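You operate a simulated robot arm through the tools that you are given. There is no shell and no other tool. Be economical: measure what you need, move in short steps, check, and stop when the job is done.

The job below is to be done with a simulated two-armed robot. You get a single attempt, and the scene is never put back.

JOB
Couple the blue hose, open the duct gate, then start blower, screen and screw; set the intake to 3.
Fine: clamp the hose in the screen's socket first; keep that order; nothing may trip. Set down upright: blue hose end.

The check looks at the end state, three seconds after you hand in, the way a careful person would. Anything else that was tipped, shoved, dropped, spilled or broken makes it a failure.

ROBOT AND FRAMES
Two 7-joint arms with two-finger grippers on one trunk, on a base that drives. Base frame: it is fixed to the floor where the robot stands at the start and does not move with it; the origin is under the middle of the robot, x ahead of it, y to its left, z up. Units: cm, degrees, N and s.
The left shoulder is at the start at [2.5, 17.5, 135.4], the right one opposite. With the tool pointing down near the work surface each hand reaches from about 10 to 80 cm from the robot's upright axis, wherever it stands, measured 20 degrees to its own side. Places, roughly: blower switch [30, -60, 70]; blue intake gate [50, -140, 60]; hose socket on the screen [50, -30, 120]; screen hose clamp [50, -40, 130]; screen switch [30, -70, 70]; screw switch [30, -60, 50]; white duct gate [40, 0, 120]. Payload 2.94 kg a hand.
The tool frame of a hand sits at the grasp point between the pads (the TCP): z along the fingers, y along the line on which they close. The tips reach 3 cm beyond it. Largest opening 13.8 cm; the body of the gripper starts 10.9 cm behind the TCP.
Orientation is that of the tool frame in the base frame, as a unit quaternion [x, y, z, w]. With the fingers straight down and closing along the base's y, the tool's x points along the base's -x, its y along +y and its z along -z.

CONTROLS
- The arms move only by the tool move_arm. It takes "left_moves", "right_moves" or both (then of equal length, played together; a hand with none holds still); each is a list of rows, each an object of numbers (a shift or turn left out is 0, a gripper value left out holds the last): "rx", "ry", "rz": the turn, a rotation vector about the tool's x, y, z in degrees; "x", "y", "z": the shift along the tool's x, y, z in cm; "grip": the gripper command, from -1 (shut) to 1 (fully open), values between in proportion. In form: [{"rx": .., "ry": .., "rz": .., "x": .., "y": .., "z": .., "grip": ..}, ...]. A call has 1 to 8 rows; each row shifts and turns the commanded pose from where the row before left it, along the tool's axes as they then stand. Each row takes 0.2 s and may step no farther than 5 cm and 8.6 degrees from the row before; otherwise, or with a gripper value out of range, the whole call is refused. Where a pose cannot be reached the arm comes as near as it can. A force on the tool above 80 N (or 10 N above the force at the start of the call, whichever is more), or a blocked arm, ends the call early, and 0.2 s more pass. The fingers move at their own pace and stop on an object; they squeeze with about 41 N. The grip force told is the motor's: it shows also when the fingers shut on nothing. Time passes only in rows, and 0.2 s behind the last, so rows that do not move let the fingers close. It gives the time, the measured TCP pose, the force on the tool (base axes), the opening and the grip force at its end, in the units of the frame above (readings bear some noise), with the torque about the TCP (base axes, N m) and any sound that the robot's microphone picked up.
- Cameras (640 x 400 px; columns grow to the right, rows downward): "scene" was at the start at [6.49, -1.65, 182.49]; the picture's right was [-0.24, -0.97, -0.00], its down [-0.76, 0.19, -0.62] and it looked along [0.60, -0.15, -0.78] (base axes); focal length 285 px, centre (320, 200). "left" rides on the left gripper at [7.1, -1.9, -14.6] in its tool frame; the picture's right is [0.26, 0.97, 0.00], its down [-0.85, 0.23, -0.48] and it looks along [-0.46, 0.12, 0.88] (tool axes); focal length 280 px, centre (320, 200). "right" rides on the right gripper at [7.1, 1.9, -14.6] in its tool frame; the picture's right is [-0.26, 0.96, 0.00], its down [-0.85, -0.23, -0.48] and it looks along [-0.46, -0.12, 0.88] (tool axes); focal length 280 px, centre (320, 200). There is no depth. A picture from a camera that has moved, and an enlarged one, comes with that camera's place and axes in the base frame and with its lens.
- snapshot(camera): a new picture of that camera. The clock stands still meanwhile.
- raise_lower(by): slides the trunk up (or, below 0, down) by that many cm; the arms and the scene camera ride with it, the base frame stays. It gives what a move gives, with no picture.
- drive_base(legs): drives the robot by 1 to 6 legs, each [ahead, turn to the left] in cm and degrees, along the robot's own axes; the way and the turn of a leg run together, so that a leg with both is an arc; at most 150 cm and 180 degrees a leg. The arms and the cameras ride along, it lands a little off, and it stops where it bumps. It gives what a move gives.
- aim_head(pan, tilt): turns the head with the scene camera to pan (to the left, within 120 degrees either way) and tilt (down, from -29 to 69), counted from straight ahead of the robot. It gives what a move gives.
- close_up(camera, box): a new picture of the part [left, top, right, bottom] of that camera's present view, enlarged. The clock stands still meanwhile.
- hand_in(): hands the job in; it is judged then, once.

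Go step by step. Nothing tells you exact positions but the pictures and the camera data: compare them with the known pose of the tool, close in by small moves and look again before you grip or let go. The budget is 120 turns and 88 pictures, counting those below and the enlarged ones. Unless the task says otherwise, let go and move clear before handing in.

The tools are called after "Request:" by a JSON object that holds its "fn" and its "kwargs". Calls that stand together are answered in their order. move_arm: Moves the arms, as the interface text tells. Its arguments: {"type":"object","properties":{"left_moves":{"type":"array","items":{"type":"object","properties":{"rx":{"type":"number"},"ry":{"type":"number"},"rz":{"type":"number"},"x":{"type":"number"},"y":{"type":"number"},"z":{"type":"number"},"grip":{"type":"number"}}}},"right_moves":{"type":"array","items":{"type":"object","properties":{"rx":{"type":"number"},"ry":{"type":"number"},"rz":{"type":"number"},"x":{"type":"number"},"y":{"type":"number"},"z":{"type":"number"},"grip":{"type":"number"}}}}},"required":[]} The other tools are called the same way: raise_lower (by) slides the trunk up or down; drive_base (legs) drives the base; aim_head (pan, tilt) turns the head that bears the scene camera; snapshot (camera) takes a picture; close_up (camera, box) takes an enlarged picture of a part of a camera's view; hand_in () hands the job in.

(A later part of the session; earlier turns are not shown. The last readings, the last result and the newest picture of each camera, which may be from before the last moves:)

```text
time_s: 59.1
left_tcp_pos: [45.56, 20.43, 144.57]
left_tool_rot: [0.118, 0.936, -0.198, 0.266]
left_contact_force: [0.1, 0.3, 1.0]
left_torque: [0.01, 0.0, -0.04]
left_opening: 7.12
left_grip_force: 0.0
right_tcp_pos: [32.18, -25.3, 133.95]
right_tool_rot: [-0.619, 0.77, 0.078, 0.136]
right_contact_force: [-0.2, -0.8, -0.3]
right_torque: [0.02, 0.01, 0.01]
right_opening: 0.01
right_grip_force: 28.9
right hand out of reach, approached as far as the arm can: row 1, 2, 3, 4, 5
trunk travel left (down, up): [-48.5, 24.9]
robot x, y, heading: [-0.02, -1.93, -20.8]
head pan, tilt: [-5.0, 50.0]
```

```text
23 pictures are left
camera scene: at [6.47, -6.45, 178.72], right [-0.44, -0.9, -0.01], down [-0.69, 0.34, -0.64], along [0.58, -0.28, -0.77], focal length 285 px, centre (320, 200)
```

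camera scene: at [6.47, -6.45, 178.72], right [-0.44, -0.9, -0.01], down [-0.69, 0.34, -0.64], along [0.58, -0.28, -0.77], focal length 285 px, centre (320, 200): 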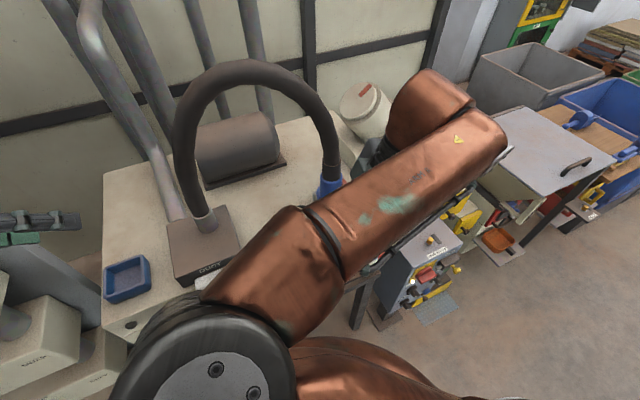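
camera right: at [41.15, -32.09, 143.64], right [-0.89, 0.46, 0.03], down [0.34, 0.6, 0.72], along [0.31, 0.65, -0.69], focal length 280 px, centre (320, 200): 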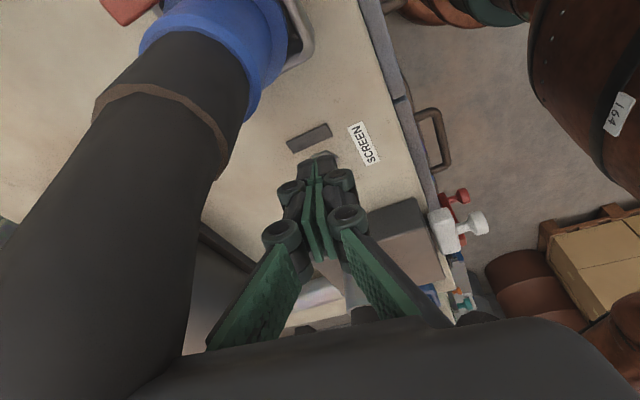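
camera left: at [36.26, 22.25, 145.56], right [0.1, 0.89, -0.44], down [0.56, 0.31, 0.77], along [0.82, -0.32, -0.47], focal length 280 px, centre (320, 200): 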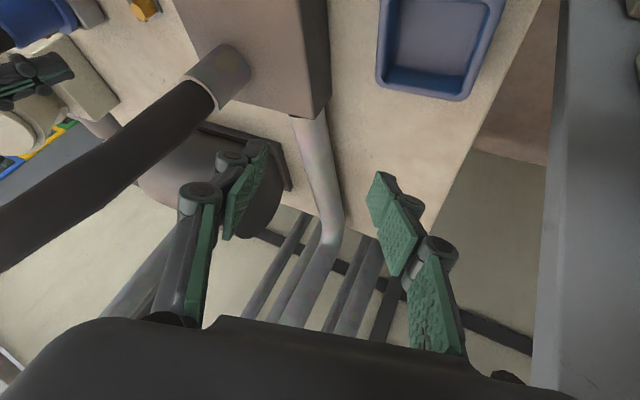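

Both arms are free and the hose is fine. I pull the left hand up and inwards, then back away and re-square the robot.

Request:
{"fn": "move_arm", "kwargs": {"left_moves": [{"z": -4}, {"z": -4}, {"y": -5}, {"y": -5}, {"y": -4}]}}

Request:
{"fn": "drive_base", "kwargs": {"legs": [[-25, 0], [0, 21]]}}

Request:
{"fn": "snapshot", "kwargs": {"camera": "scene"}}

```text
time_s: 60.3
left_tcp_pos: [37.98, 12.42, 154.68]
left_tool_rot: [0.118, 0.935, -0.203, 0.265]
left_contact_force: [0.2, 0.2, 0.9]
left_torque: [0.0, 0.02, -0.02]
left_opening: 7.1
left_grip_force: 0.0
right_tcp_pos: [32.59, -24.25, 134.03]
right_tool_rot: [-0.62, 0.77, 0.076, 0.132]
right_contact_force: [-0.3, 1.1, -0.4]
right_torque: [-0.02, -0.01, -0.01]
right_opening: 0.0
right_grip_force: 28.1
trunk travel left (down, up): [-48.5, 24.9]
robot x, y, heading: [0.2, -2.09, -20.8]
head pan, tilt: [-5.0, 50.0]
```

```text
time_s: 63.2
left_tcp_pos: [7.44, 33.5, 154.69]
left_tool_rot: [-0.055, 0.941, -0.15, 0.297]
left_contact_force: [0.7, 0.7, 0.1]
left_torque: [0.03, -0.05, 0.02]
left_opening: 7.13
left_grip_force: 0.1
right_tcp_pos: [15.64, -2.7, 133.97]
right_tool_rot: [0.749, -0.644, -0.098, -0.117]
right_contact_force: [-0.8, 0.1, -0.3]
right_torque: [-0.03, 0.01, 0.0]
right_opening: 0.0
right_grip_force: 28.5
trunk travel left (down, up): [-48.5, 24.9]
robot x, y, heading: [-22.39, 7.22, 0.1]
head pan, tilt: [-5.0, 50.0]
```

```text
22 pictures are left
camera scene: at [-15.05, 6.45, 178.72], right [-0.09, -1.0, 0.0], down [-0.76, 0.07, -0.64], along [0.64, -0.06, -0.77], focal length 285 px, centre (320, 200)
```

scene: 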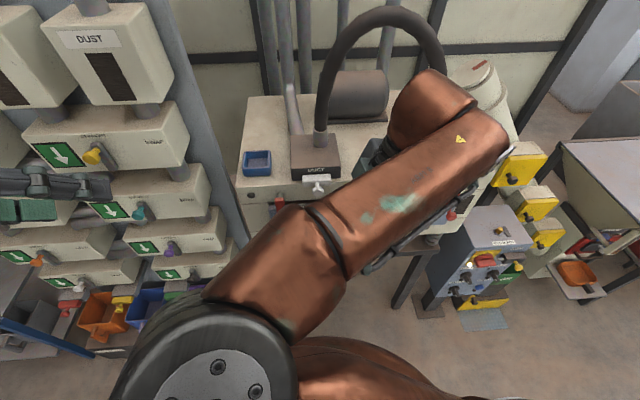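

Clear of everything. I move the right hand out to the right and square up the left hand for the duct handle (knob ≈ (35.7, 2.5, 122.8)).

Request:
{"fn": "move_arm", "kwargs": {"right_moves": [{"x": 4.7, "z": -1.5}, {"x": 4.7, "z": -1.5}, {"x": 4.7, "z": -1.5}, {"x": 4.7, "z": -1.5}, {"x": 4.7, "z": -1.5}, {"x": 4.7, "z": -1.5}, {"x": 4.7, "z": -1.5}, {"x": 4.7, "z": -1.5}], "left_moves": [{"rx": -4.9, "rz": 3.5}, {"rx": -4.9, "rz": 3.5}, {"rx": -4.9, "rz": 3.5}, {}, {}, {}, {}, {}]}}

Request:
{"fn": "move_arm", "kwargs": {"left_moves": [{"y": -5}, {"y": -5}, {"y": -5}, {"y": -5}, {"y": -5}, {"y": -5}]}}

```text
time_s: 65.0
left_tcp_pos: [7.45, 33.24, 154.75]
left_tool_rot: [-0.006, 0.955, 0.001, 0.298]
left_contact_force: [0.5, -0.4, 0.2]
left_torque: [0.06, 0.01, 0.06]
left_opening: 7.11
left_grip_force: 0.1
right_tcp_pos: [21.2, -42.1, 134.19]
right_tool_rot: [0.749, -0.645, -0.1, -0.117]
right_contact_force: [-0.3, -0.2, 0.0]
right_torque: [0.03, 0.0, -0.01]
right_opening: 0.02
right_grip_force: 28.4
trunk travel left (down, up): [-48.5, 24.9]
robot x, y, heading: [-22.55, 6.8, -0.3]
head pan, tilt: [-5.0, 50.0]
```

```text
time_s: 66.4
left_tcp_pos: [8.03, 17.14, 154.88]
left_tool_rot: [-0.007, 0.954, -0.002, 0.299]
left_contact_force: [-0.7, 0.0, 0.2]
left_torque: [0.0, 0.03, 0.0]
left_opening: 7.1
left_grip_force: 0.1
left hand out of reach, approached as far as the arm can: row 4, 5, 6
right_tcp_pos: [21.22, -41.81, 134.21]
right_tool_rot: [0.749, -0.645, -0.099, -0.116]
right_contact_force: [-0.7, -0.7, -0.7]
right_torque: [0.08, 0.0, 0.0]
right_opening: 0.0
right_grip_force: 28.4
trunk travel left (down, up): [-48.5, 24.9]
robot x, y, heading: [-22.75, 6.77, 0.3]
head pan, tilt: [-5.0, 50.0]
```

Request:
{"fn": "move_arm", "kwargs": {"left_moves": [{"z": 3.8, "y": -2.1, "x": -0.7}, {"z": 3.8, "y": -2.1, "x": -0.7}, {"z": 3.8, "y": -2.1, "x": -0.7}, {"z": 3.8, "y": -2.1, "x": -0.7}, {"z": 3.8, "y": -2.1, "x": -0.7}]}}

Request:
{"fn": "snapshot", "kwargs": {"camera": "left"}}

```text
time_s: 67.6
left_tcp_pos: [21.3, 19.12, 150.26]
left_tool_rot: [-0.007, 0.954, -0.002, 0.299]
left_contact_force: [0.5, 0.0, -0.2]
left_torque: [0.0, 0.06, -0.03]
left_opening: 7.09
left_grip_force: 0.0
left hand out of reach, approached as far as the arm can: row 1, 2, 3, 4, 5
right_tcp_pos: [21.47, -41.77, 134.3]
right_tool_rot: [0.749, -0.644, -0.1, -0.116]
right_contact_force: [0.9, -0.7, -0.5]
right_torque: [0.03, 0.06, -0.01]
right_opening: 0.0
right_grip_force: 28.7
trunk travel left (down, up): [-48.5, 24.9]
robot x, y, heading: [-22.63, 7.04, -0.0]
head pan, tilt: [-5.0, 50.0]
```

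```text
21 pictures are left
camera left: at [7.28, 17.07, 158.1], right [-0.23, 0.96, -0.16], down [0.42, 0.24, 0.87], along [0.88, 0.13, -0.46], focal length 280 px, centre (320, 200)
```

left: 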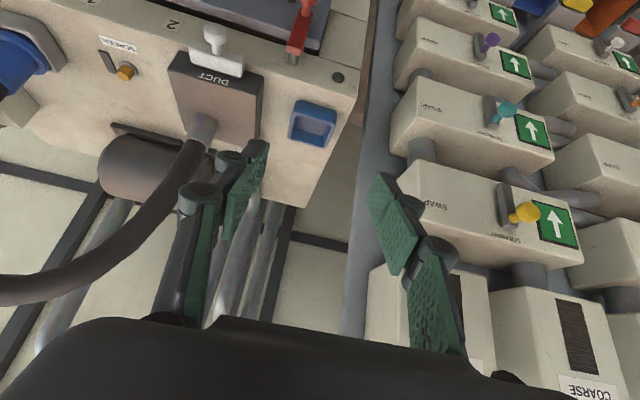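

Request:
{"fn": "move_arm", "kwargs": {"left_moves": [{"y": 4.9}, {"y": 4.9}, {"z": 2.8, "x": -0.4}, {"z": 2.8, "x": -0.4}, {"z": 2.8, "x": -0.4}, {}]}}

```text
time_s: 69.0
left_tcp_pos: [26.49, 28.84, 143.93]
left_tool_rot: [-0.007, 0.954, 0.0, 0.3]
left_contact_force: [0.2, 0.4, 0.8]
left_torque: [0.0, -0.01, 0.02]
left_opening: 7.1
left_grip_force: 0.0
right_tcp_pos: [21.28, -41.72, 134.31]
right_tool_rot: [0.749, -0.645, -0.1, -0.117]
right_contact_force: [0.4, -0.8, 0.3]
right_torque: [-0.02, -0.01, -0.02]
right_opening: 0.0
right_grip_force: 28.4
trunk travel left (down, up): [-48.5, 24.9]
robot x, y, heading: [-22.44, 7.38, -0.1]
head pan, tilt: [-5.0, 50.0]
```

Request:
{"fn": "move_arm", "kwargs": {"left_moves": [{"y": -5}, {"y": -5, "z": 1.5}, {"y": -5, "z": 1.5}, {"y": -5, "z": 1.5}]}}

```text
refused: row 2 steps farther than a row can; nothing moved
```

Request:
{"fn": "move_arm", "kwargs": {"left_moves": [{"y": -4, "z": 1.5}, {"y": -4, "z": 1.5}, {"y": -4, "z": 1.5}, {"y": -4, "z": 1.5}, {"y": -4, "z": 1.5}, {"y": -4, "z": 1.5}]}}

```text
time_s: 70.4
left_tcp_pos: [28.67, 20.14, 141.32]
left_tool_rot: [-0.005, 0.954, -0.002, 0.3]
left_contact_force: [-0.8, -0.6, 0.2]
left_torque: [-0.01, 0.03, -0.02]
left_opening: 7.13
left_grip_force: 0.0
left hand out of reach, approached as far as the arm can: row 3, 4, 5, 6
right_tcp_pos: [21.2, -41.67, 134.3]
right_tool_rot: [0.749, -0.644, -0.099, -0.117]
right_contact_force: [0.0, -0.2, -0.6]
right_torque: [-0.01, -0.03, 0.01]
right_opening: 0.0
right_grip_force: 28.2
trunk travel left (down, up): [-48.5, 24.9]
robot x, y, heading: [-22.67, 6.67, 0.3]
head pan, tilt: [-5.0, 50.0]
```

The left arm hits a joint limit toward the middle, so I shift the robot 17 cm to the right instead.

Request:
{"fn": "drive_base", "kwargs": {"legs": [[-8, 0], [0, -60], [20, 0], [0, 60]]}}

Request:
{"fn": "snapshot", "kwargs": {"camera": "left"}}

```text
time_s: 77.9
left_tcp_pos: [30.71, 3.89, 141.21]
left_tool_rot: [-0.014, 0.954, 0.001, 0.298]
left_contact_force: [-0.1, 0.6, 0.4]
left_torque: [-0.01, 0.0, 0.0]
left_opening: 7.12
left_grip_force: 0.0
right_tcp_pos: [24.17, -58.0, 134.27]
right_tool_rot: [0.753, -0.639, -0.101, -0.116]
right_contact_force: [0.0, -0.7, 0.4]
right_torque: [0.02, 0.0, 0.03]
right_opening: 0.01
right_grip_force: 28.5
trunk travel left (down, up): [-48.5, 24.9]
robot x, y, heading: [-20.68, -9.94, 1.0]
head pan, tilt: [-5.0, 50.0]
```

```text
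20 pictures are left
camera left: at [16.61, 1.69, 149.13], right [-0.24, 0.96, -0.15], down [0.42, 0.25, 0.87], along [0.88, 0.15, -0.46], focal length 280 px, centre (320, 200)
```

left: 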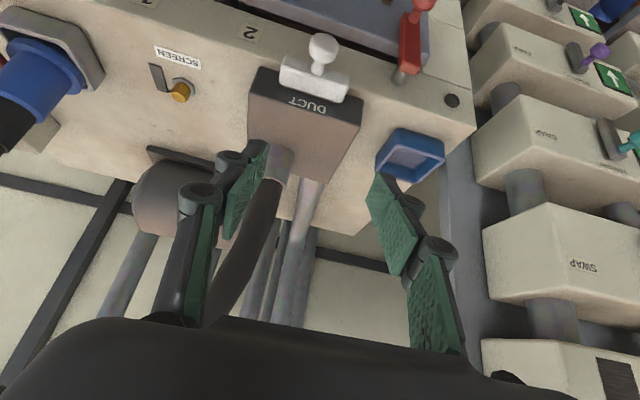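

Knob triangulated to ≈ (35.4, 2.3, 122.3). Approaching along the tool axis.

Request:
{"fn": "move_arm", "kwargs": {"left_moves": [{"x": 3.4, "y": -0.8}, {"x": 3.3, "y": -0.8}, {"z": 4}, {"z": 4}, {"z": 4}]}}

Request:
{"fn": "snapshot", "kwargs": {"camera": "left"}}

```text
time_s: 79.1
left_tcp_pos: [30.43, 3.24, 130.21]
left_tool_rot: [-0.014, 0.954, 0.001, 0.299]
left_contact_force: [0.3, -0.8, 0.0]
left_torque: [-0.01, 0.02, 0.03]
left_opening: 7.11
left_grip_force: 0.0
left hand out of reach, approached as far as the arm can: row 4, 5
right_tcp_pos: [24.09, -58.08, 134.26]
right_tool_rot: [0.754, -0.639, -0.1, -0.116]
right_contact_force: [0.1, 0.3, 0.2]
right_torque: [-0.02, 0.03, -0.02]
right_opening: 0.0
right_grip_force: 28.2
trunk travel left (down, up): [-48.5, 24.9]
robot x, y, heading: [-20.44, -10.28, 0.7]
head pan, tilt: [-5.0, 50.0]
```

```text
19 pictures are left
camera left: at [16.34, 1.0, 138.11], right [-0.24, 0.96, -0.16], down [0.42, 0.25, 0.87], along [0.88, 0.15, -0.46], focal length 280 px, centre (320, 200)
```

left: 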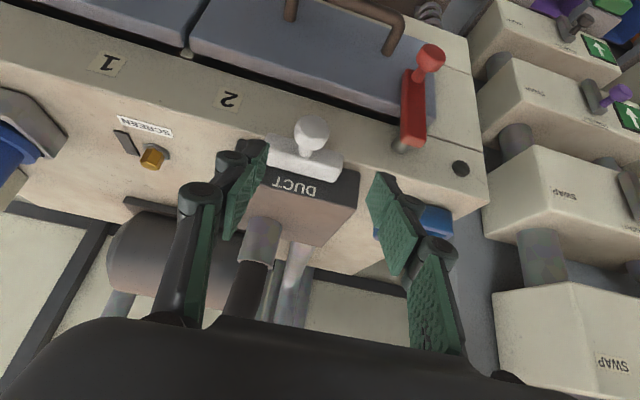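

The arm is at its limit, so I use the trunk for height and the base for the last forward distance.

Request:
{"fn": "raise_lower", "kwargs": {"by": -7.8}}

Request:
{"fn": "drive_base", "kwargs": {"legs": [[4.5, 0]]}}

Request:
{"fn": "snapshot", "kwargs": {"camera": "left"}}

```text
time_s: 80.3
left_tcp_pos: [30.14, 3.19, 122.41]
left_tool_rot: [-0.014, 0.954, 0.001, 0.3]
left_contact_force: [0.6, 0.4, 0.5]
left_torque: [0.03, -0.03, 0.01]
left_opening: 7.12
left_grip_force: 0.0
right_tcp_pos: [24.0, -58.04, 126.44]
right_tool_rot: [0.755, -0.638, -0.1, -0.116]
right_contact_force: [-0.6, -0.3, -0.6]
right_torque: [0.05, -0.05, 0.0]
right_opening: 0.01
right_grip_force: 28.6
trunk travel left (down, up): [-40.7, 32.7]
robot x, y, heading: [-20.72, -10.27, 1.0]
head pan, tilt: [-5.0, 50.0]
```

```text
time_s: 81.2
left_tcp_pos: [33.31, 3.34, 123.09]
left_tool_rot: [-0.014, 0.952, 0.002, 0.306]
left_contact_force: [-1.1, -0.3, 0.9]
left_torque: [0.03, -0.08, 0.06]
left_opening: 7.1
left_grip_force: 0.1
right_tcp_pos: [27.1, -58.18, 127.1]
right_tool_rot: [0.754, -0.639, -0.095, -0.121]
right_contact_force: [-1.9, 0.5, 1.5]
right_torque: [-0.06, -0.17, -0.03]
right_opening: 0.01
right_grip_force: 28.7
trunk travel left (down, up): [-40.7, 32.7]
robot x, y, heading: [-16.05, -10.23, 1.3]
head pan, tilt: [-5.0, 50.0]
```

```text
18 pictures are left
camera left: at [19.17, 1.14, 130.78], right [-0.24, 0.96, -0.16], down [0.41, 0.25, 0.88], along [0.88, 0.14, -0.45], focal length 280 px, centre (320, 200)
```

left: 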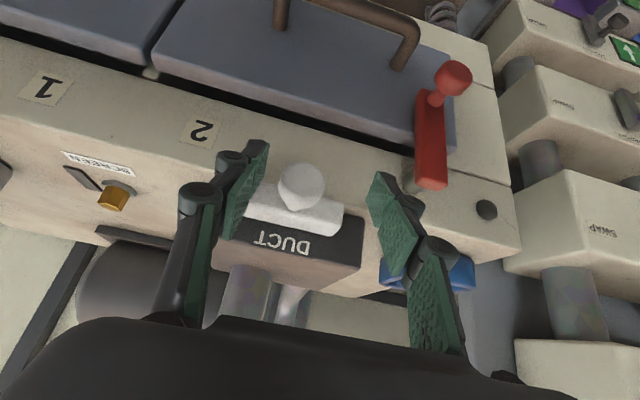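

Knob is between the pads. Small centring, then close.

Request:
{"fn": "move_arm", "kwargs": {"left_moves": [{"y": -0.9}, {"grip": -1}, {"grip": -1}, {"grip": -1}, {"grip": -1}]}}

Request:
{"fn": "snapshot", "kwargs": {"camera": "left"}}

```text
time_s: 82.4
left_tcp_pos: [34.26, 2.33, 122.61]
left_tool_rot: [-0.012, 0.953, 0.001, 0.303]
left_contact_force: [0.2, -1.8, -2.0]
left_torque: [-0.08, -0.12, -0.38]
left_opening: 2.88
left_grip_force: 39.1
right_tcp_pos: [27.98, -58.1, 126.75]
right_tool_rot: [0.753, -0.639, -0.097, -0.119]
right_contact_force: [1.0, -0.5, -0.1]
right_torque: [-0.02, -0.02, 0.0]
right_opening: 0.01
right_grip_force: 28.8
trunk travel left (down, up): [-40.7, 32.7]
robot x, y, heading: [-16.41, -10.16, 0.8]
head pan, tilt: [-5.0, 50.0]
```

```text
17 pictures are left
camera left: at [20.09, 0.17, 130.48], right [-0.24, 0.96, -0.16], down [0.41, 0.25, 0.88], along [0.88, 0.14, -0.45], focal length 280 px, centre (320, 200)
```

left: 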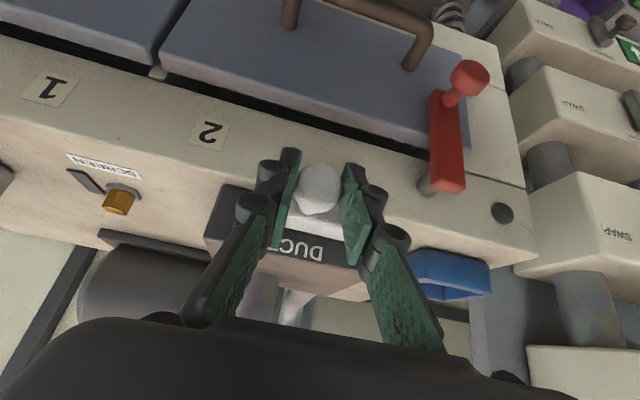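

Gripped. Pulling straight toward the robot.

Request:
{"fn": "move_arm", "kwargs": {"left_moves": [{"x": 1.0, "z": -0.7}, {"x": 1.0, "z": -0.7}, {"x": 1.0, "z": -0.7}]}}

```text
time_s: 83.2
left_tcp_pos: [30.74, 2.33, 122.63]
left_tool_rot: [-0.012, 0.953, 0.0, 0.304]
left_contact_force: [1.1, 3.3, 2.0]
left_torque: [0.19, -0.61, -0.4]
left_opening: 2.88
left_grip_force: 45.1
right_tcp_pos: [27.91, -58.06, 126.8]
right_tool_rot: [0.753, -0.64, -0.097, -0.119]
right_contact_force: [-0.6, 1.1, 0.1]
right_torque: [0.0, -0.02, 0.0]
right_opening: 0.01
right_grip_force: 28.7
trunk travel left (down, up): [-40.7, 32.7]
robot x, y, heading: [-16.12, -10.2, 1.1]
head pan, tilt: [-5.0, 50.0]
```

Request:
{"fn": "move_arm", "kwargs": {"left_moves": [{"x": 1.0, "z": -0.7}, {"x": 1.0, "z": -0.7}, {"x": 1.0, "z": -0.7}]}}

Request:
{"fn": "snapshot", "kwargs": {"camera": "left"}}

```text
time_s: 84.0
left_tcp_pos: [27.88, 2.32, 122.49]
left_tool_rot: [-0.014, 0.954, 0.003, 0.299]
left_contact_force: [29.3, 8.9, 2.9]
left_torque: [-0.05, -0.42, -0.35]
left_opening: 2.88
left_grip_force: 44.6
right_tcp_pos: [28.91, -58.0, 126.61]
right_tool_rot: [0.753, -0.64, -0.1, -0.116]
right_contact_force: [0.5, -0.3, -0.8]
right_torque: [0.03, -0.04, 0.0]
right_opening: 0.0
right_grip_force: 28.6
trunk travel left (down, up): [-40.7, 32.7]
robot x, y, heading: [-15.83, -10.01, 0.7]
head pan, tilt: [-5.0, 50.0]
```

```text
16 pictures are left
camera left: at [13.77, 0.14, 130.47], right [-0.24, 0.96, -0.16], down [0.42, 0.25, 0.87], along [0.88, 0.15, -0.46], focal length 280 px, centre (320, 200)
```

left: 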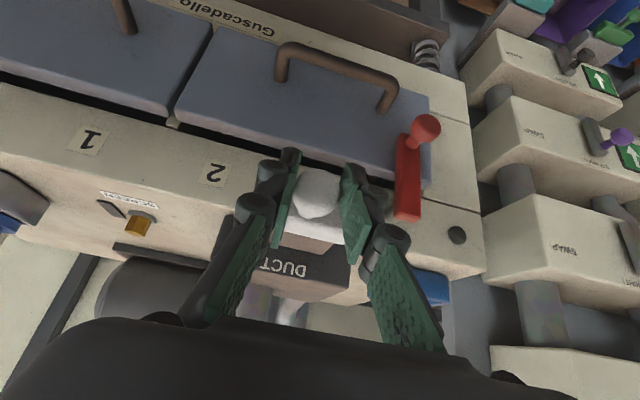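

Stop reached after 6.4 cm: the gate is open. Relieve, release and back off with the base.

Request:
{"fn": "move_arm", "kwargs": {"left_moves": [{"x": -0.4, "z": 0.3}, {"grip": 0.1}, {"grip": 0.1}, {"grip": 0.1}, {"x": -1.5, "z": -2.5, "grip": 0.1}, {"x": -1.5, "z": -2.5, "grip": 0.1}]}}

Request:
{"fn": "drive_base", "kwargs": {"legs": [[-22, 0]]}}

Request:
{"fn": "snapshot", "kwargs": {"camera": "scene"}}

```text
time_s: 85.4
left_tcp_pos: [26.77, 2.23, 128.73]
left_tool_rot: [-0.013, 0.953, 0.001, 0.303]
left_contact_force: [0.4, -0.4, 0.3]
left_torque: [0.04, -0.04, 0.0]
left_opening: 7.58
left_grip_force: 0.1
right_tcp_pos: [27.68, -58.1, 126.65]
right_tool_rot: [0.753, -0.64, -0.096, -0.119]
right_contact_force: [-0.9, 0.5, 0.4]
right_torque: [0.03, -0.03, -0.03]
right_opening: 0.01
right_grip_force: 28.1
trunk travel left (down, up): [-40.7, 32.7]
robot x, y, heading: [-15.47, -10.03, 0.9]
head pan, tilt: [-5.0, 50.0]
```

```text
time_s: 87.1
left_tcp_pos: [5.07, 1.92, 128.71]
left_tool_rot: [-0.013, 0.953, 0.001, 0.304]
left_contact_force: [-0.3, -0.5, 0.6]
left_torque: [0.01, -0.05, 0.01]
left_opening: 7.59
left_grip_force: 0.1
right_tcp_pos: [6.15, -58.39, 126.76]
right_tool_rot: [0.754, -0.639, -0.096, -0.119]
right_contact_force: [-0.9, -0.3, -0.6]
right_torque: [-0.02, -0.07, -0.03]
right_opening: 0.0
right_grip_force: 28.4
trunk travel left (down, up): [-40.7, 32.7]
robot x, y, heading: [-37.99, -10.45, 1.2]
head pan, tilt: [-5.0, 50.0]
```

```text
15 pictures are left
camera scene: at [-27.97, -10.75, 170.94], right [-0.07, -1.0, 0.0], down [-0.76, 0.06, -0.64], along [0.64, -0.05, -0.77], focal length 285 px, centre (320, 200)
```

scene: 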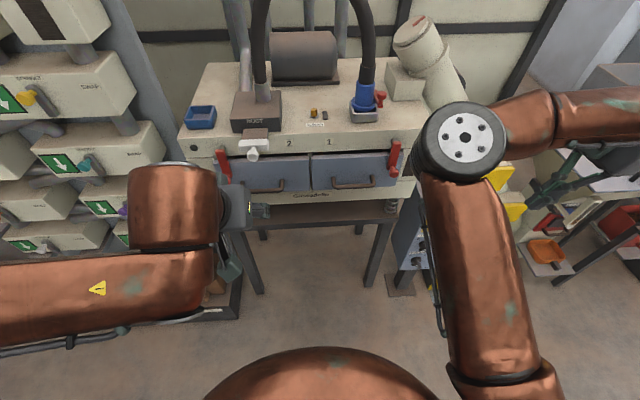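

Clamp closed and gate open in view. Now the panel: DUST BLOWER ≈ (33,-60.6,64), SCREEN ≈ (33,-72.7,64), FEED SCREW ≈ (33,-60.8,49.5). I lower the trunk and turn the right hand to point forward.

Request:
{"fn": "raise_lower", "kwargs": {"by": -38}}

Request:
{"fn": "move_arm", "kwargs": {"right_moves": [{"rx": 7.9, "ry": 1.3, "rz": -2.54}, {"rx": 7.9, "ry": 1.3, "rz": -2.54}, {"rx": 7.9, "ry": 1.3, "rz": -2.54}, {"rx": 7.9, "ry": 1.3, "rz": -2.54}, {"rx": 7.9, "ry": 1.3, "rz": -2.54}, {"rx": 7.9, "ry": 1.3, "rz": -2.54}, {"rx": 7.9, "ry": 1.3, "rz": -2.54}, {"rx": 7.9, "ry": 1.3, "rz": -2.54}]}}

```text
time_s: 90.7
left_tcp_pos: [12.03, 1.91, 84.57]
left_tool_rot: [-0.013, 0.976, 0.001, 0.215]
left_contact_force: [-0.1, -1.1, 0.2]
left_torque: [-0.01, -0.03, 0.0]
left_opening: 7.59
left_grip_force: 0.0
right_tcp_pos: [6.21, -58.44, 88.75]
right_tool_rot: [0.753, -0.64, -0.097, -0.118]
right_contact_force: [-0.7, 0.6, 0.3]
right_torque: [0.05, -0.02, 0.0]
right_opening: 0.0
right_grip_force: 28.4
trunk travel left (down, up): [-2.7, 70.7]
robot x, y, heading: [-37.9, -10.35, 0.7]
head pan, tilt: [-5.0, 50.0]
```

```text
time_s: 92.5
left_tcp_pos: [11.94, 1.75, 84.52]
left_tool_rot: [-0.014, 0.977, 0.001, 0.213]
left_contact_force: [-0.5, -0.7, -0.4]
left_torque: [0.09, 0.03, 0.03]
left_opening: 7.59
left_grip_force: 0.1
right_tcp_pos: [6.79, -59.27, 88.21]
right_tool_rot: [0.682, -0.468, 0.334, -0.452]
right_contact_force: [-0.1, -1.4, -0.7]
right_torque: [0.06, -0.06, 0.06]
right_opening: 0.0
right_grip_force: 28.4
right hand out of reach, approached as far as the arm can: row 8
trunk travel left (down, up): [-2.7, 70.7]
robot x, y, heading: [-37.3, -10.63, 0.7]
head pan, tilt: [-5.0, 50.0]
```

Request:
{"fn": "move_arm", "kwargs": {"right_moves": [{"rx": -0.27, "ry": 7.7, "rz": 3.1}, {"rx": -0.27, "ry": 7.7, "rz": 3.1}, {"rx": -0.27, "ry": 7.7, "rz": 3.1}]}}

Request:
{"fn": "snapshot", "kwargs": {"camera": "right"}}

```text
time_s: 93.3
left_tcp_pos: [11.97, 1.95, 84.3]
left_tool_rot: [-0.014, 0.977, 0.0, 0.214]
left_contact_force: [-0.9, 0.2, 0.0]
left_torque: [-0.05, 0.02, -0.02]
left_opening: 7.59
left_grip_force: 0.1
right_tcp_pos: [4.84, -63.65, 92.3]
right_tool_rot: [0.621, -0.552, 0.385, -0.402]
right_contact_force: [-1.0, -0.2, -0.5]
right_torque: [0.0, 0.01, 0.0]
right_opening: 0.0
right_grip_force: 28.6
right hand out of reach, approached as far as the arm can: row 1, 2, 3
trunk travel left (down, up): [-2.7, 70.7]
robot x, y, heading: [-37.58, -10.42, 1.1]
head pan, tilt: [-5.0, 50.0]
```

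```text
14 pictures are left
camera right: at [-8.68, -71.83, 96.26], right [-0.39, 0.19, -0.9], down [-0.43, 0.82, 0.36], along [0.81, 0.53, -0.24], focal length 280 px, centre (320, 200)
```

right: 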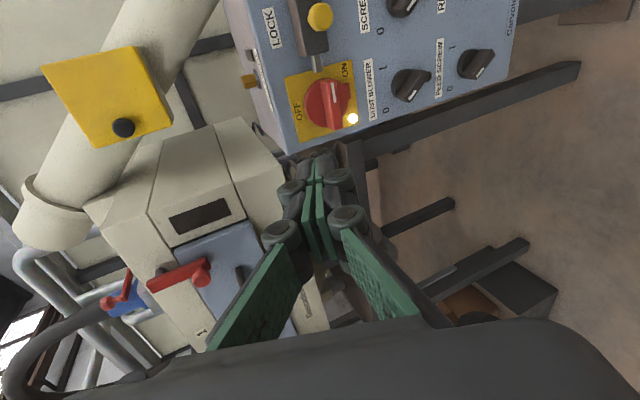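

Great view of the panel: main switch is ON with its lamp lit. Zooming into the rotary handles.

Request:
{"fn": "close_up", "kwargs": {"camera": "right", "box": [340, 0, 520, 112]}}

```text
3.56 times, centred on (430, 56) of right
camera zoom: at [-8.68, -71.83, 96.26], right [-0.39, 0.19, -0.9], down [-0.43, 0.82, 0.36], along [0.81, 0.53, -0.24], focal length 997 px, centre (-71, 712)
```

zoom: 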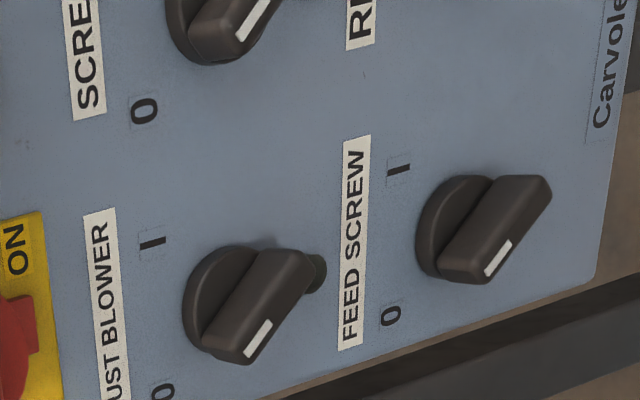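

All three handles point to 0 (up-left); I is up-right, so a sideways push at the upper end turns each. I bring the closed fingers in front of the blower handle's left side.

Request:
{"fn": "move_arm", "kwargs": {"right_moves": [{"x": -1.14, "y": 2.31, "z": 3.41}, {"x": -1.14, "y": 2.31, "z": 3.41}, {"x": -1.14, "y": 2.31, "z": 3.41}, {"x": -1.14, "y": 2.31, "z": 3.41}, {"x": -1.14, "y": 2.31, "z": 3.41}, {"x": -1.14, "y": 2.31, "z": 3.41}, {"x": -1.14, "y": 2.31, "z": 3.41}]}}

```text
time_s: 94.9
left_tcp_pos: [11.91, 2.05, 84.62]
left_tool_rot: [-0.013, 0.977, 0.0, 0.215]
left_contact_force: [0.3, 0.1, 0.2]
left_torque: [-0.01, -0.02, 0.0]
left_opening: 7.59
left_grip_force: 0.1
right_tcp_pos: [4.68, -63.63, 92.44]
right_tool_rot: [0.622, -0.551, 0.385, -0.402]
right_contact_force: [-0.5, -0.1, 0.0]
right_torque: [0.01, -0.01, 0.0]
right_opening: 0.0
right_grip_force: 28.6
right hand out of reach, approached as far as the arm can: row 1, 2, 3, 4, 5, 6, 7
trunk travel left (down, up): [-2.7, 70.7]
robot x, y, heading: [-37.24, -10.18, 0.7]
head pan, tilt: [-5.0, 50.0]
```

The wrist is at a limit in this orientation; I undo the yaw a bit and retry.

Request:
{"fn": "move_arm", "kwargs": {"right_moves": [{"rx": 0.27, "ry": -7.7, "rz": -3.1}, {"rx": 0.27, "ry": -7.7, "rz": -3.1}, {"rx": 0.27, "ry": -7.7, "rz": -3.1}, {"rx": -7.9, "ry": -1.3, "rz": 2.54}, {"z": 3}, {"z": 3}, {"z": 3}]}}

```text
time_s: 96.5
left_tcp_pos: [12.0, 1.89, 84.46]
left_tool_rot: [-0.013, 0.977, 0.0, 0.213]
left_contact_force: [0.2, 0.8, -0.3]
left_torque: [0.0, 0.01, 0.0]
left_opening: 7.59
left_grip_force: 0.1
right_tcp_pos: [15.85, -59.22, 83.07]
right_tool_rot: [0.751, -0.436, 0.24, -0.434]
right_contact_force: [1.3, 0.4, -0.2]
right_torque: [0.03, -0.01, -0.01]
right_opening: 0.01
right_grip_force: 28.6
right hand out of reach, approached as far as the arm can: row 1, 2, 3
trunk travel left (down, up): [-2.7, 70.7]
robot x, y, heading: [-37.38, -10.34, 0.6]
head pan, tilt: [-5.0, 50.0]
```

I use the base instead: turn right 30° so the hand points straight at the panel, and swing the hand to the middle and down.

Request:
{"fn": "drive_base", "kwargs": {"legs": [[0, -31]]}}

Request:
{"fn": "move_arm", "kwargs": {"right_moves": [{"x": -2.77, "y": 1.07, "z": 2.93}, {"x": -2.77, "y": 1.07, "z": 2.93}, {"x": -2.77, "y": 1.07, "z": 2.93}, {"x": -2.77, "y": 1.07, "z": 2.93}, {"x": -2.77, "y": 1.07, "z": 2.93}, {"x": -2.77, "y": 1.07, "z": 2.93}, {"x": -2.77, "y": 1.07, "z": 2.93}]}}

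```text
time_s: 98.4
left_tcp_pos: [11.21, -25.23, 84.41]
left_tool_rot: [0.248, 0.945, -0.058, 0.207]
left_contact_force: [1.3, 0.6, 0.2]
left_torque: [0.0, -0.04, 0.0]
left_opening: 7.61
left_grip_force: 0.1
right_tcp_pos: [-17.07, -79.81, 83.03]
right_tool_rot: [-0.606, 0.62, -0.349, 0.356]
right_contact_force: [-0.5, -0.2, 0.0]
right_torque: [-0.01, -0.02, 0.01]
right_opening: 0.03
right_grip_force: 28.3
trunk travel left (down, up): [-2.7, 70.7]
robot x, y, heading: [-37.73, -10.56, -30.5]
head pan, tilt: [-5.0, 50.0]
```

```text
time_s: 100.0
left_tcp_pos: [11.25, -25.28, 84.5]
left_tool_rot: [0.248, 0.945, -0.057, 0.207]
left_contact_force: [0.0, 0.7, 0.4]
left_torque: [0.04, -0.02, -0.01]
left_opening: 7.58
left_grip_force: 0.0
right_tcp_pos: [-13.9, -75.46, 79.62]
right_tool_rot: [-0.607, 0.62, -0.348, 0.356]
right_contact_force: [-0.6, -0.1, 0.0]
right_torque: [-0.01, 0.02, -0.01]
right_opening: 0.0
right_grip_force: 28.4
right hand out of reach, approached as far as the arm can: row 2, 3, 4, 5, 6, 7
trunk travel left (down, up): [-2.7, 70.7]
robot x, y, heading: [-37.69, -10.58, -30.2]
head pan, tilt: [-5.0, 50.0]
```

The forward-pointing roll is awkward for this arm. I re-orient the right hand to the natural "tilted 45° forward" posture that worked before.

Request:
{"fn": "move_arm", "kwargs": {"right_moves": [{"rx": 0.68, "ry": 2.42, "rz": 8.12}, {"rx": 0.68, "ry": 2.42, "rz": 8.12}, {"rx": 0.68, "ry": 2.42, "rz": 8.12}, {"rx": 0.68, "ry": 2.42, "rz": 8.12}, {"rx": 0.68, "ry": 2.42, "rz": 8.12}, {"rx": 0.68, "ry": 2.42, "rz": 8.12}, {"rx": 0.68, "ry": 2.42, "rz": 8.12}]}}

Request:
{"fn": "move_arm", "kwargs": {"right_moves": [{"rx": 0.68, "ry": 2.42, "rz": 8.12}, {"rx": 0.68, "ry": 2.42, "rz": 8.12}, {"rx": 0.68, "ry": 2.42, "rz": 8.12}, {"rx": 0.68, "ry": 2.42, "rz": 8.12}, {"rx": 0.68, "ry": 2.42, "rz": 8.12}, {"rx": 0.68, "ry": 2.42, "rz": 8.12}]}}

```text
time_s: 101.6
left_tcp_pos: [11.24, -25.2, 84.47]
left_tool_rot: [0.249, 0.945, -0.057, 0.206]
left_contact_force: [-0.9, -0.6, 0.2]
left_torque: [0.02, 0.02, -0.03]
left_opening: 7.62
left_grip_force: 0.1
right_tcp_pos: [-24.1, -79.05, 82.18]
right_tool_rot: [-0.215, 0.849, -0.257, 0.41]
right_contact_force: [0.3, -0.3, -0.6]
right_torque: [0.04, 0.0, -0.02]
right_opening: 0.0
right_grip_force: 28.2
right hand out of reach, approached as far as the arm can: row 1, 2, 3, 4, 5, 6, 7
trunk travel left (down, up): [-2.7, 70.7]
robot x, y, heading: [-37.77, -10.39, -30.3]
head pan, tilt: [-5.0, 50.0]
```

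```text
time_s: 103.0
left_tcp_pos: [11.29, -25.31, 84.51]
left_tool_rot: [0.248, 0.945, -0.057, 0.207]
left_contact_force: [1.1, -0.2, 0.9]
left_torque: [-0.01, 0.0, 0.02]
left_opening: 7.59
left_grip_force: 0.0
right_tcp_pos: [-26.15, -80.7, 84.1]
right_tool_rot: [0.2, 0.896, -0.118, 0.379]
right_contact_force: [0.2, -0.6, -1.7]
right_torque: [0.01, -0.03, 0.02]
right_opening: 0.04
right_grip_force: 28.1
right hand out of reach, approached as far as the arm can: row 1, 2, 3, 4
trunk travel left (down, up): [-2.7, 70.7]
robot x, y, heading: [-37.38, -10.29, -30.2]
head pan, tilt: [-5.0, 50.0]
```

Good – that posture is reached. Now bring the hand inward and down.

Request:
{"fn": "move_arm", "kwargs": {"right_moves": [{"y": 5}, {"y": 5}, {"y": 5}, {"y": 5}, {"y": 5}, {"x": 3, "z": 3}, {"x": 3, "z": 3}, {"x": 3, "z": 3}]}}

```text
time_s: 104.8
left_tcp_pos: [11.25, -25.31, 84.42]
left_tool_rot: [0.248, 0.945, -0.057, 0.207]
left_contact_force: [0.5, -0.2, -0.1]
left_torque: [-0.01, -0.03, -0.01]
left_opening: 7.59
left_grip_force: 0.1
right_tcp_pos: [-28.72, -82.4, 74.18]
right_tool_rot: [0.2, 0.896, -0.119, 0.379]
right_contact_force: [-0.6, 0.4, 0.6]
right_torque: [0.0, -0.02, 0.02]
right_opening: 0.04
right_grip_force: 28.3
right hand out of reach, approached as far as the arm can: row 1, 2, 3, 4, 5, 6, 7, 8
trunk travel left (down, up): [-2.7, 70.7]
robot x, y, heading: [-37.65, -10.46, -30.0]
head pan, tilt: [-5.0, 50.0]
```

Height is reachable; the base can do the lateral placing. Turn back to face the panel squarely and drive up part of the way.

Request:
{"fn": "drive_base", "kwargs": {"legs": [[0, 30], [12, 0]]}}

Request:
{"fn": "move_arm", "kwargs": {"right_moves": [{"x": 3, "z": 3}, {"x": 2, "z": 2}, {"x": 2, "z": 2}]}}

Request:
{"fn": "snapshot", "kwargs": {"camera": "right"}}

```text
time_s: 107.6
left_tcp_pos: [24.65, 1.59, 84.45]
left_tool_rot: [-0.01, 0.977, -0.002, 0.214]
left_contact_force: [-0.2, -0.1, -0.1]
left_torque: [0.02, -0.01, 0.0]
left_opening: 7.6
left_grip_force: 0.1
right_tcp_pos: [19.1, -67.8, 74.12]
right_tool_rot: [-0.042, 0.917, -0.014, 0.396]
right_contact_force: [-0.2, 0.4, 0.2]
right_torque: [0.0, -0.01, -0.03]
right_opening: 0.02
right_grip_force: 28.8
trunk travel left (down, up): [-2.7, 70.7]
robot x, y, heading: [-25.19, -10.21, 0.3]
head pan, tilt: [-5.0, 50.0]
```

```text
time_s: 108.4
left_tcp_pos: [22.17, 1.53, 85.65]
left_tool_rot: [-0.012, 0.973, -0.004, 0.23]
left_contact_force: [1.2, 0.3, -0.3]
left_torque: [-0.02, 0.03, 0.02]
left_opening: 7.56
left_grip_force: 0.1
right_tcp_pos: [17.02, -67.75, 75.11]
right_tool_rot: [-0.043, 0.91, -0.014, 0.411]
right_contact_force: [1.5, -0.1, 0.3]
right_torque: [0.01, 0.01, -0.03]
right_opening: 0.0
right_grip_force: 28.6
right hand out of reach, approached as far as the arm can: row 1, 2, 3
trunk travel left (down, up): [-2.7, 70.7]
robot x, y, heading: [-25.27, -10.22, 0.1]
head pan, tilt: [-5.0, 50.0]
```

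```text
12 pictures are left
camera right: at [1.21, -66.56, 79.15], right [0.11, 0.98, 0.14], down [0.22, -0.16, 0.96], along [0.97, -0.08, -0.23], focal length 280 px, centre (320, 200)
```

right: 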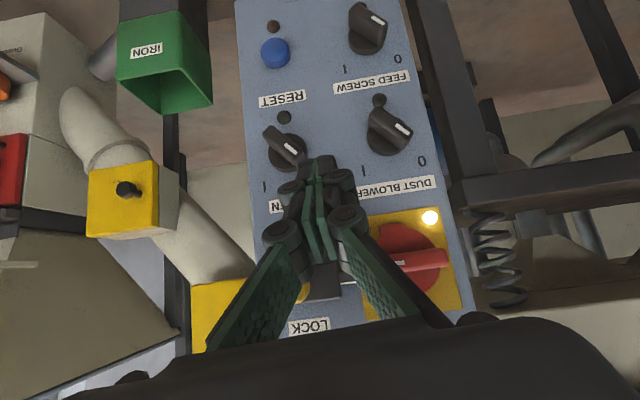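

All handles still at 0. I try forward-and-down with the arm, between lock and main switch.

Request:
{"fn": "drive_base", "kwargs": {"legs": [[-8, 0]]}}

Request:
{"fn": "move_arm", "kwargs": {"right_moves": [{"x": 0.55, "z": 3.1}, {"x": 0.55, "z": 3.1}, {"x": 0.55, "z": 3.1}, {"x": 0.55, "z": 3.1}]}}

```text
time_s: 109.4
left_tcp_pos: [14.77, 1.45, 85.6]
left_tool_rot: [-0.013, 0.974, -0.005, 0.228]
left_contact_force: [0.4, 0.4, 0.8]
left_torque: [-0.05, 0.0, 0.01]
left_opening: 7.58
left_grip_force: 0.0
right_tcp_pos: [9.36, -67.81, 75.02]
right_tool_rot: [-0.043, 0.912, -0.015, 0.408]
right_contact_force: [0.2, 0.5, 0.4]
right_torque: [-0.02, 0.02, -0.03]
right_opening: 0.0
right_grip_force: 28.8
trunk travel left (down, up): [-2.7, 70.7]
robot x, y, heading: [-33.19, -10.12, 0.6]
head pan, tilt: [-5.0, 50.0]
```

```text
time_s: 110.4
left_tcp_pos: [13.26, 1.45, 86.2]
left_tool_rot: [-0.013, 0.972, -0.006, 0.236]
left_contact_force: [0.2, 0.8, -0.1]
left_torque: [-0.02, 0.01, -0.01]
left_opening: 7.6
left_grip_force: 0.1
right_tcp_pos: [8.12, -67.84, 75.46]
right_tool_rot: [-0.043, 0.908, -0.015, 0.416]
right_contact_force: [0.3, 0.6, -0.5]
right_torque: [0.01, -0.01, 0.01]
right_opening: 0.01
right_grip_force: 29.0
right hand out of reach, approached as far as the arm can: row 1, 2, 3, 4
trunk travel left (down, up): [-2.7, 70.7]
robot x, y, heading: [-33.24, -10.53, 0.5]
head pan, tilt: [-5.0, 50.0]
```

The shoulder is too low for this posture. I raise the trunk and reach downward instead.

Request:
{"fn": "raise_lower", "kwargs": {"by": 28}}

Request:
{"fn": "move_arm", "kwargs": {"right_moves": [{"x": 3, "z": 2.7}, {"x": 3, "z": 2.7}, {"x": 3, "z": 2.7}, {"x": 3, "z": 2.7}, {"x": 3, "z": 2.7}, {"x": 3, "z": 2.7}, {"x": 3, "z": 2.7}, {"x": 3, "z": 2.7}]}}

```text
time_s: 113.2
left_tcp_pos: [13.25, 1.38, 114.19]
left_tool_rot: [-0.013, 0.971, -0.004, 0.237]
left_contact_force: [0.2, 0.3, -0.5]
left_torque: [-0.02, 0.01, 0.02]
left_opening: 7.59
left_grip_force: 0.1
right_tcp_pos: [7.76, -67.9, 103.36]
right_tool_rot: [-0.042, 0.908, -0.015, 0.417]
right_contact_force: [-0.1, -0.3, 0.5]
right_torque: [0.0, -0.02, -0.01]
right_opening: 0.01
right_grip_force: 28.8
trunk travel left (down, up): [-30.7, 42.7]
robot x, y, heading: [-33.08, -10.67, 0.5]
head pan, tilt: [-5.0, 50.0]
```

```text
time_s: 115.0
left_tcp_pos: [13.14, 1.36, 114.35]
left_tool_rot: [-0.013, 0.971, -0.005, 0.238]
left_contact_force: [1.0, -0.5, -0.1]
left_torque: [0.01, -0.02, 0.0]
left_opening: 7.57
left_grip_force: 0.0
right_tcp_pos: [8.55, -69.72, 71.21]
right_tool_rot: [-0.042, 0.907, -0.014, 0.418]
right_contact_force: [0.2, -0.3, -0.3]
right_torque: [-0.02, -0.03, -0.03]
right_opening: 0.0
right_grip_force: 28.6
trunk travel left (down, up): [-30.7, 42.7]
robot x, y, heading: [-33.38, -10.58, 0.4]
head pan, tilt: [-5.0, 50.0]
```

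Works now. Approach the lower right of the BLOWER handle (pushing its lower end left turns it to I), stopping short for a look.

Request:
{"fn": "move_arm", "kwargs": {"right_moves": [{"x": -1.26, "y": 0.49, "z": 2.91}, {"x": -1.26, "y": 0.49, "z": 2.91}, {"x": -1.26, "y": 0.49, "z": 2.91}, {"x": -1.26, "y": 0.49, "z": 2.91}, {"x": -1.26, "y": 0.49, "z": 2.91}]}}

Request:
{"fn": "snapshot", "kwargs": {"camera": "right"}}

```text
time_s: 116.2
left_tcp_pos: [13.22, 1.35, 114.46]
left_tool_rot: [-0.012, 0.971, -0.005, 0.237]
left_contact_force: [-0.3, 0.2, -0.6]
left_torque: [-0.04, 0.04, 0.0]
left_opening: 7.59
left_grip_force: 0.0
right_tcp_pos: [23.88, -67.02, 66.49]
right_tool_rot: [-0.043, 0.909, -0.013, 0.413]
right_contact_force: [0.2, -0.6, 0.0]
right_torque: [-0.05, 0.0, 0.04]
right_opening: 0.02
right_grip_force: 28.1
right hand out of reach, approached as far as the arm can: row 5
trunk travel left (down, up): [-30.7, 42.7]
robot x, y, heading: [-33.09, -10.39, 0.3]
head pan, tilt: [-5.0, 50.0]
```

```text
11 pictures are left
camera right: at [8.1, -65.86, 70.53], right [0.11, 0.98, 0.14], down [0.21, -0.16, 0.96], along [0.97, -0.07, -0.23], focal length 280 px, centre (320, 200)
```

right: 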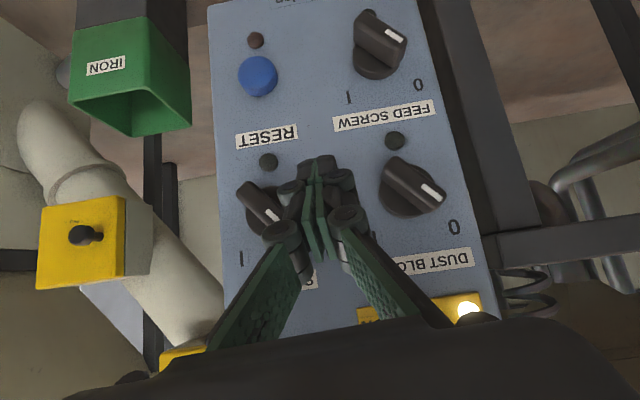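

I lower 2 cm and drive the remaining 5.5 cm, then push left with the arm.

Request:
{"fn": "raise_lower", "kwargs": {"by": -2}}

Request:
{"fn": "drive_base", "kwargs": {"legs": [[5.5, 0]]}}

Request:
{"fn": "move_arm", "kwargs": {"right_moves": [{"y": 1}, {"y": 1}, {}]}}

Request:
{"fn": "close_up", "kwargs": {"camera": "right", "box": [200, 80, 480, 255]}}

```text
time_s: 116.9
left_tcp_pos: [13.18, 1.37, 112.36]
left_tool_rot: [-0.013, 0.971, -0.006, 0.239]
left_contact_force: [0.7, 0.2, -0.4]
left_torque: [0.04, -0.02, -0.01]
left_opening: 7.59
left_grip_force: 0.0
right_tcp_pos: [23.66, -67.13, 64.86]
right_tool_rot: [-0.043, 0.909, -0.013, 0.414]
right_contact_force: [-0.3, 0.1, -0.5]
right_torque: [0.01, 0.01, -0.02]
right_opening: 0.0
right_grip_force: 28.4
trunk travel left (down, up): [-28.7, 44.7]
robot x, y, heading: [-33.26, -10.09, 0.6]
head pan, tilt: [-5.0, 50.0]
```

```text
time_s: 117.9
left_tcp_pos: [17.88, 1.54, 112.85]
left_tool_rot: [-0.012, 0.97, -0.006, 0.243]
left_contact_force: [-1.7, -0.8, 0.1]
left_torque: [0.06, -0.11, 0.0]
left_opening: 7.62
left_grip_force: 0.1
right_tcp_pos: [28.64, -67.22, 65.27]
right_tool_rot: [-0.043, 0.908, -0.014, 0.417]
right_contact_force: [0.2, -1.2, 1.4]
right_torque: [0.06, 0.01, 0.01]
right_opening: 0.0
right_grip_force: 28.1
trunk travel left (down, up): [-28.7, 44.7]
robot x, y, heading: [-27.41, -10.44, 0.4]
head pan, tilt: [-5.0, 50.0]
```

```text
time_s: 118.7
left_tcp_pos: [18.31, 1.33, 112.55]
left_tool_rot: [-0.012, 0.97, -0.006, 0.241]
left_contact_force: [-0.1, 0.3, -0.3]
left_torque: [0.0, 0.01, -0.02]
left_opening: 7.6
left_grip_force: 0.0
right_tcp_pos: [29.12, -65.94, 65.4]
right_tool_rot: [-0.045, 0.91, -0.01, 0.412]
right_contact_force: [0.6, -0.4, -0.1]
right_torque: [0.02, -0.01, 0.03]
right_opening: 0.0
right_grip_force: 28.4
right hand out of reach, approached as far as the arm can: row 2
trunk travel left (down, up): [-28.7, 44.7]
robot x, y, heading: [-27.7, -10.65, 0.5]
head pan, tilt: [-5.0, 50.0]
```

```text
2.29 times, centred on (340, 168) of right
camera zoom: at [13.4, -64.83, 69.53], right [0.1, 0.98, 0.14], down [0.22, -0.16, 0.96], along [0.97, -0.07, -0.23], focal length 641 px, centre (274, 274)
```

zoom: 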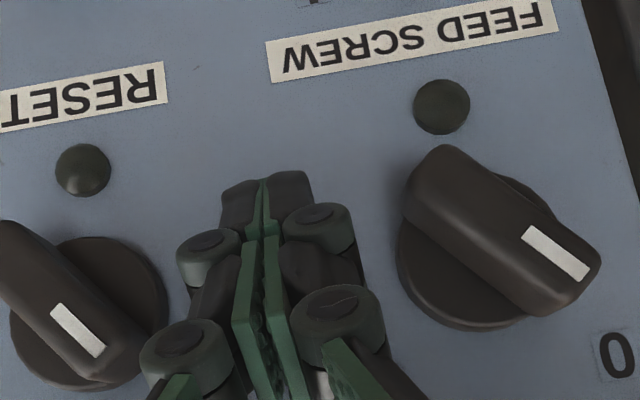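

The arm limit is at long reach, so I retract the arm 10 cm and let the base come closer.

Request:
{"fn": "drive_base", "kwargs": {"legs": [[-7, 0]]}}

Request:
{"fn": "move_arm", "kwargs": {"right_moves": [{"x": 2.4, "z": -2.3}, {"x": 2.4, "z": -2.3}, {"x": 2.4, "z": -2.3}, {"y": 2}, {"y": 2}, {"y": 2}, {"y": -3}, {"y": -3}]}}

```text
time_s: 119.7
left_tcp_pos: [12.08, 1.31, 112.4]
left_tool_rot: [-0.012, 0.971, -0.005, 0.237]
left_contact_force: [0.3, 0.5, -0.3]
left_torque: [-0.02, 0.02, -0.01]
left_opening: 7.59
left_grip_force: 0.0
right_tcp_pos: [22.64, -66.11, 65.26]
right_tool_rot: [-0.044, 0.911, -0.011, 0.41]
right_contact_force: [0.2, -0.3, 0.8]
right_torque: [-0.02, -0.01, -0.01]
right_opening: 0.0
right_grip_force: 27.9
trunk travel left (down, up): [-28.7, 44.7]
robot x, y, heading: [-34.37, -10.16, 0.5]
head pan, tilt: [-5.0, 50.0]
```

```text
time_s: 121.5
left_tcp_pos: [10.49, 1.37, 112.92]
left_tool_rot: [-0.012, 0.97, -0.004, 0.244]
left_contact_force: [-0.3, -0.2, 0.3]
left_torque: [0.0, -0.03, -0.01]
left_opening: 7.58
left_grip_force: 0.0
right_tcp_pos: [13.33, -71.06, 69.43]
right_tool_rot: [-0.044, 0.908, -0.011, 0.415]
right_contact_force: [0.0, 1.1, -0.8]
right_torque: [0.02, 0.0, 0.02]
right_opening: 0.01
right_grip_force: 28.5
right hand out of reach, approached as far as the arm can: row 1, 2, 3, 4, 5, 6
trunk travel left (down, up): [-28.7, 44.7]
robot x, y, heading: [-34.57, -10.25, 0.6]
head pan, tilt: [-5.0, 50.0]
```

Raise the trunk further for a more natural posture and lower the arm instead.

Request:
{"fn": "raise_lower", "kwargs": {"by": 22}}

Request:
{"fn": "move_arm", "kwargs": {"right_moves": [{"x": 3, "z": 2.6}, {"x": 3, "z": 2.6}, {"x": 3, "z": 2.6}, {"x": 3, "z": 2.6}, {"x": 3, "z": 2.6}, {"x": 3, "z": 2.6}, {"y": 4}, {"y": 4}]}}

```text
time_s: 123.8
left_tcp_pos: [10.6, 1.37, 134.79]
left_tool_rot: [-0.013, 0.97, -0.005, 0.243]
left_contact_force: [0.0, -0.4, 0.0]
left_torque: [-0.02, 0.0, 0.02]
left_opening: 7.57
left_grip_force: 0.1
right_tcp_pos: [13.31, -71.38, 91.41]
right_tool_rot: [-0.045, 0.908, -0.01, 0.416]
right_contact_force: [0.2, -0.4, 0.5]
right_torque: [-0.01, 0.01, -0.03]
right_opening: 0.0
right_grip_force: 28.7
trunk travel left (down, up): [-50.7, 22.7]
robot x, y, heading: [-34.44, -10.34, 0.2]
head pan, tilt: [-5.0, 50.0]
```

```text
time_s: 125.6
left_tcp_pos: [10.51, 1.25, 134.83]
left_tool_rot: [-0.012, 0.97, -0.006, 0.244]
left_contact_force: [0.4, 0.4, 0.5]
left_torque: [0.03, 0.0, 0.0]
left_opening: 7.58
left_grip_force: 0.1
right_tcp_pos: [17.95, -73.54, 75.5]
right_tool_rot: [-0.049, 0.914, 0.001, 0.403]
right_contact_force: [-0.2, 0.0, 0.6]
right_torque: [0.02, -0.03, 0.04]
right_opening: 0.01
right_grip_force: 28.2
right hand out of reach, approached as far as the arm can: row 3, 4, 5, 6, 7, 8
trunk travel left (down, up): [-50.7, 22.7]
robot x, y, heading: [-34.63, -10.26, 0.2]
head pan, tilt: [-5.0, 50.0]
```

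That height is worse; I return the trunk and instead shift the robot 8 cm left so the arm works further outward.

Request:
{"fn": "drive_base", "kwargs": {"legs": [[0, -40], [-12.5, 0], [0, 40]]}}

Request:
{"fn": "raise_lower", "kwargs": {"by": -22}}

Request:
{"fn": "move_arm", "kwargs": {"right_moves": [{"x": -3.0, "z": -2.6}, {"x": -3.0, "z": -2.6}, {"x": -2.2, "z": -1.9}]}}

```text
time_s: 130.6
left_tcp_pos: [0.69, 10.1, 134.81]
left_tool_rot: [-0.02, 0.97, -0.004, 0.244]
left_contact_force: [-0.7, -0.2, -0.3]
left_torque: [0.01, 0.03, 0.04]
left_opening: 7.59
left_grip_force: 0.0
right_tcp_pos: [9.48, -64.69, 75.54]
right_tool_rot: [-0.057, 0.913, 0.005, 0.403]
right_contact_force: [0.7, 0.3, -0.3]
right_torque: [-0.04, 0.01, -0.04]
right_opening: 0.01
right_grip_force: 28.5
trunk travel left (down, up): [-50.7, 22.7]
robot x, y, heading: [-44.32, -2.44, 1.5]
head pan, tilt: [-5.0, 50.0]
```

```text
time_s: 132.9
left_tcp_pos: [0.74, 10.02, 112.83]
left_tool_rot: [-0.02, 0.97, -0.004, 0.244]
left_contact_force: [-0.3, 0.5, -0.1]
left_torque: [0.0, -0.04, -0.01]
left_opening: 7.6
left_grip_force: 0.0
right_tcp_pos: [7.91, -64.78, 50.57]
right_tool_rot: [-0.058, 0.927, 0.008, 0.369]
right_contact_force: [0.7, -0.5, -0.3]
right_torque: [0.02, 0.01, 0.01]
right_opening: 0.0
right_grip_force: 28.5
trunk travel left (down, up): [-28.7, 44.7]
robot x, y, heading: [-44.3, -2.55, 1.2]
head pan, tilt: [-5.0, 50.0]
```

```text
time_s: 133.8
left_tcp_pos: [0.65, 10.02, 112.9]
left_tool_rot: [-0.019, 0.97, -0.004, 0.244]
left_contact_force: [0.6, 0.2, 0.9]
left_torque: [-0.03, -0.02, -0.02]
left_opening: 7.57
left_grip_force: 0.1
right_tcp_pos: [8.96, -64.31, 61.31]
right_tool_rot: [-0.058, 0.928, 0.008, 0.369]
right_contact_force: [-0.4, 0.1, -0.8]
right_torque: [-0.02, 0.01, 0.02]
right_opening: 0.0
right_grip_force: 28.3
trunk travel left (down, up): [-28.7, 44.7]
robot x, y, heading: [-44.49, -2.19, 1.4]
head pan, tilt: [-5.0, 50.0]
```

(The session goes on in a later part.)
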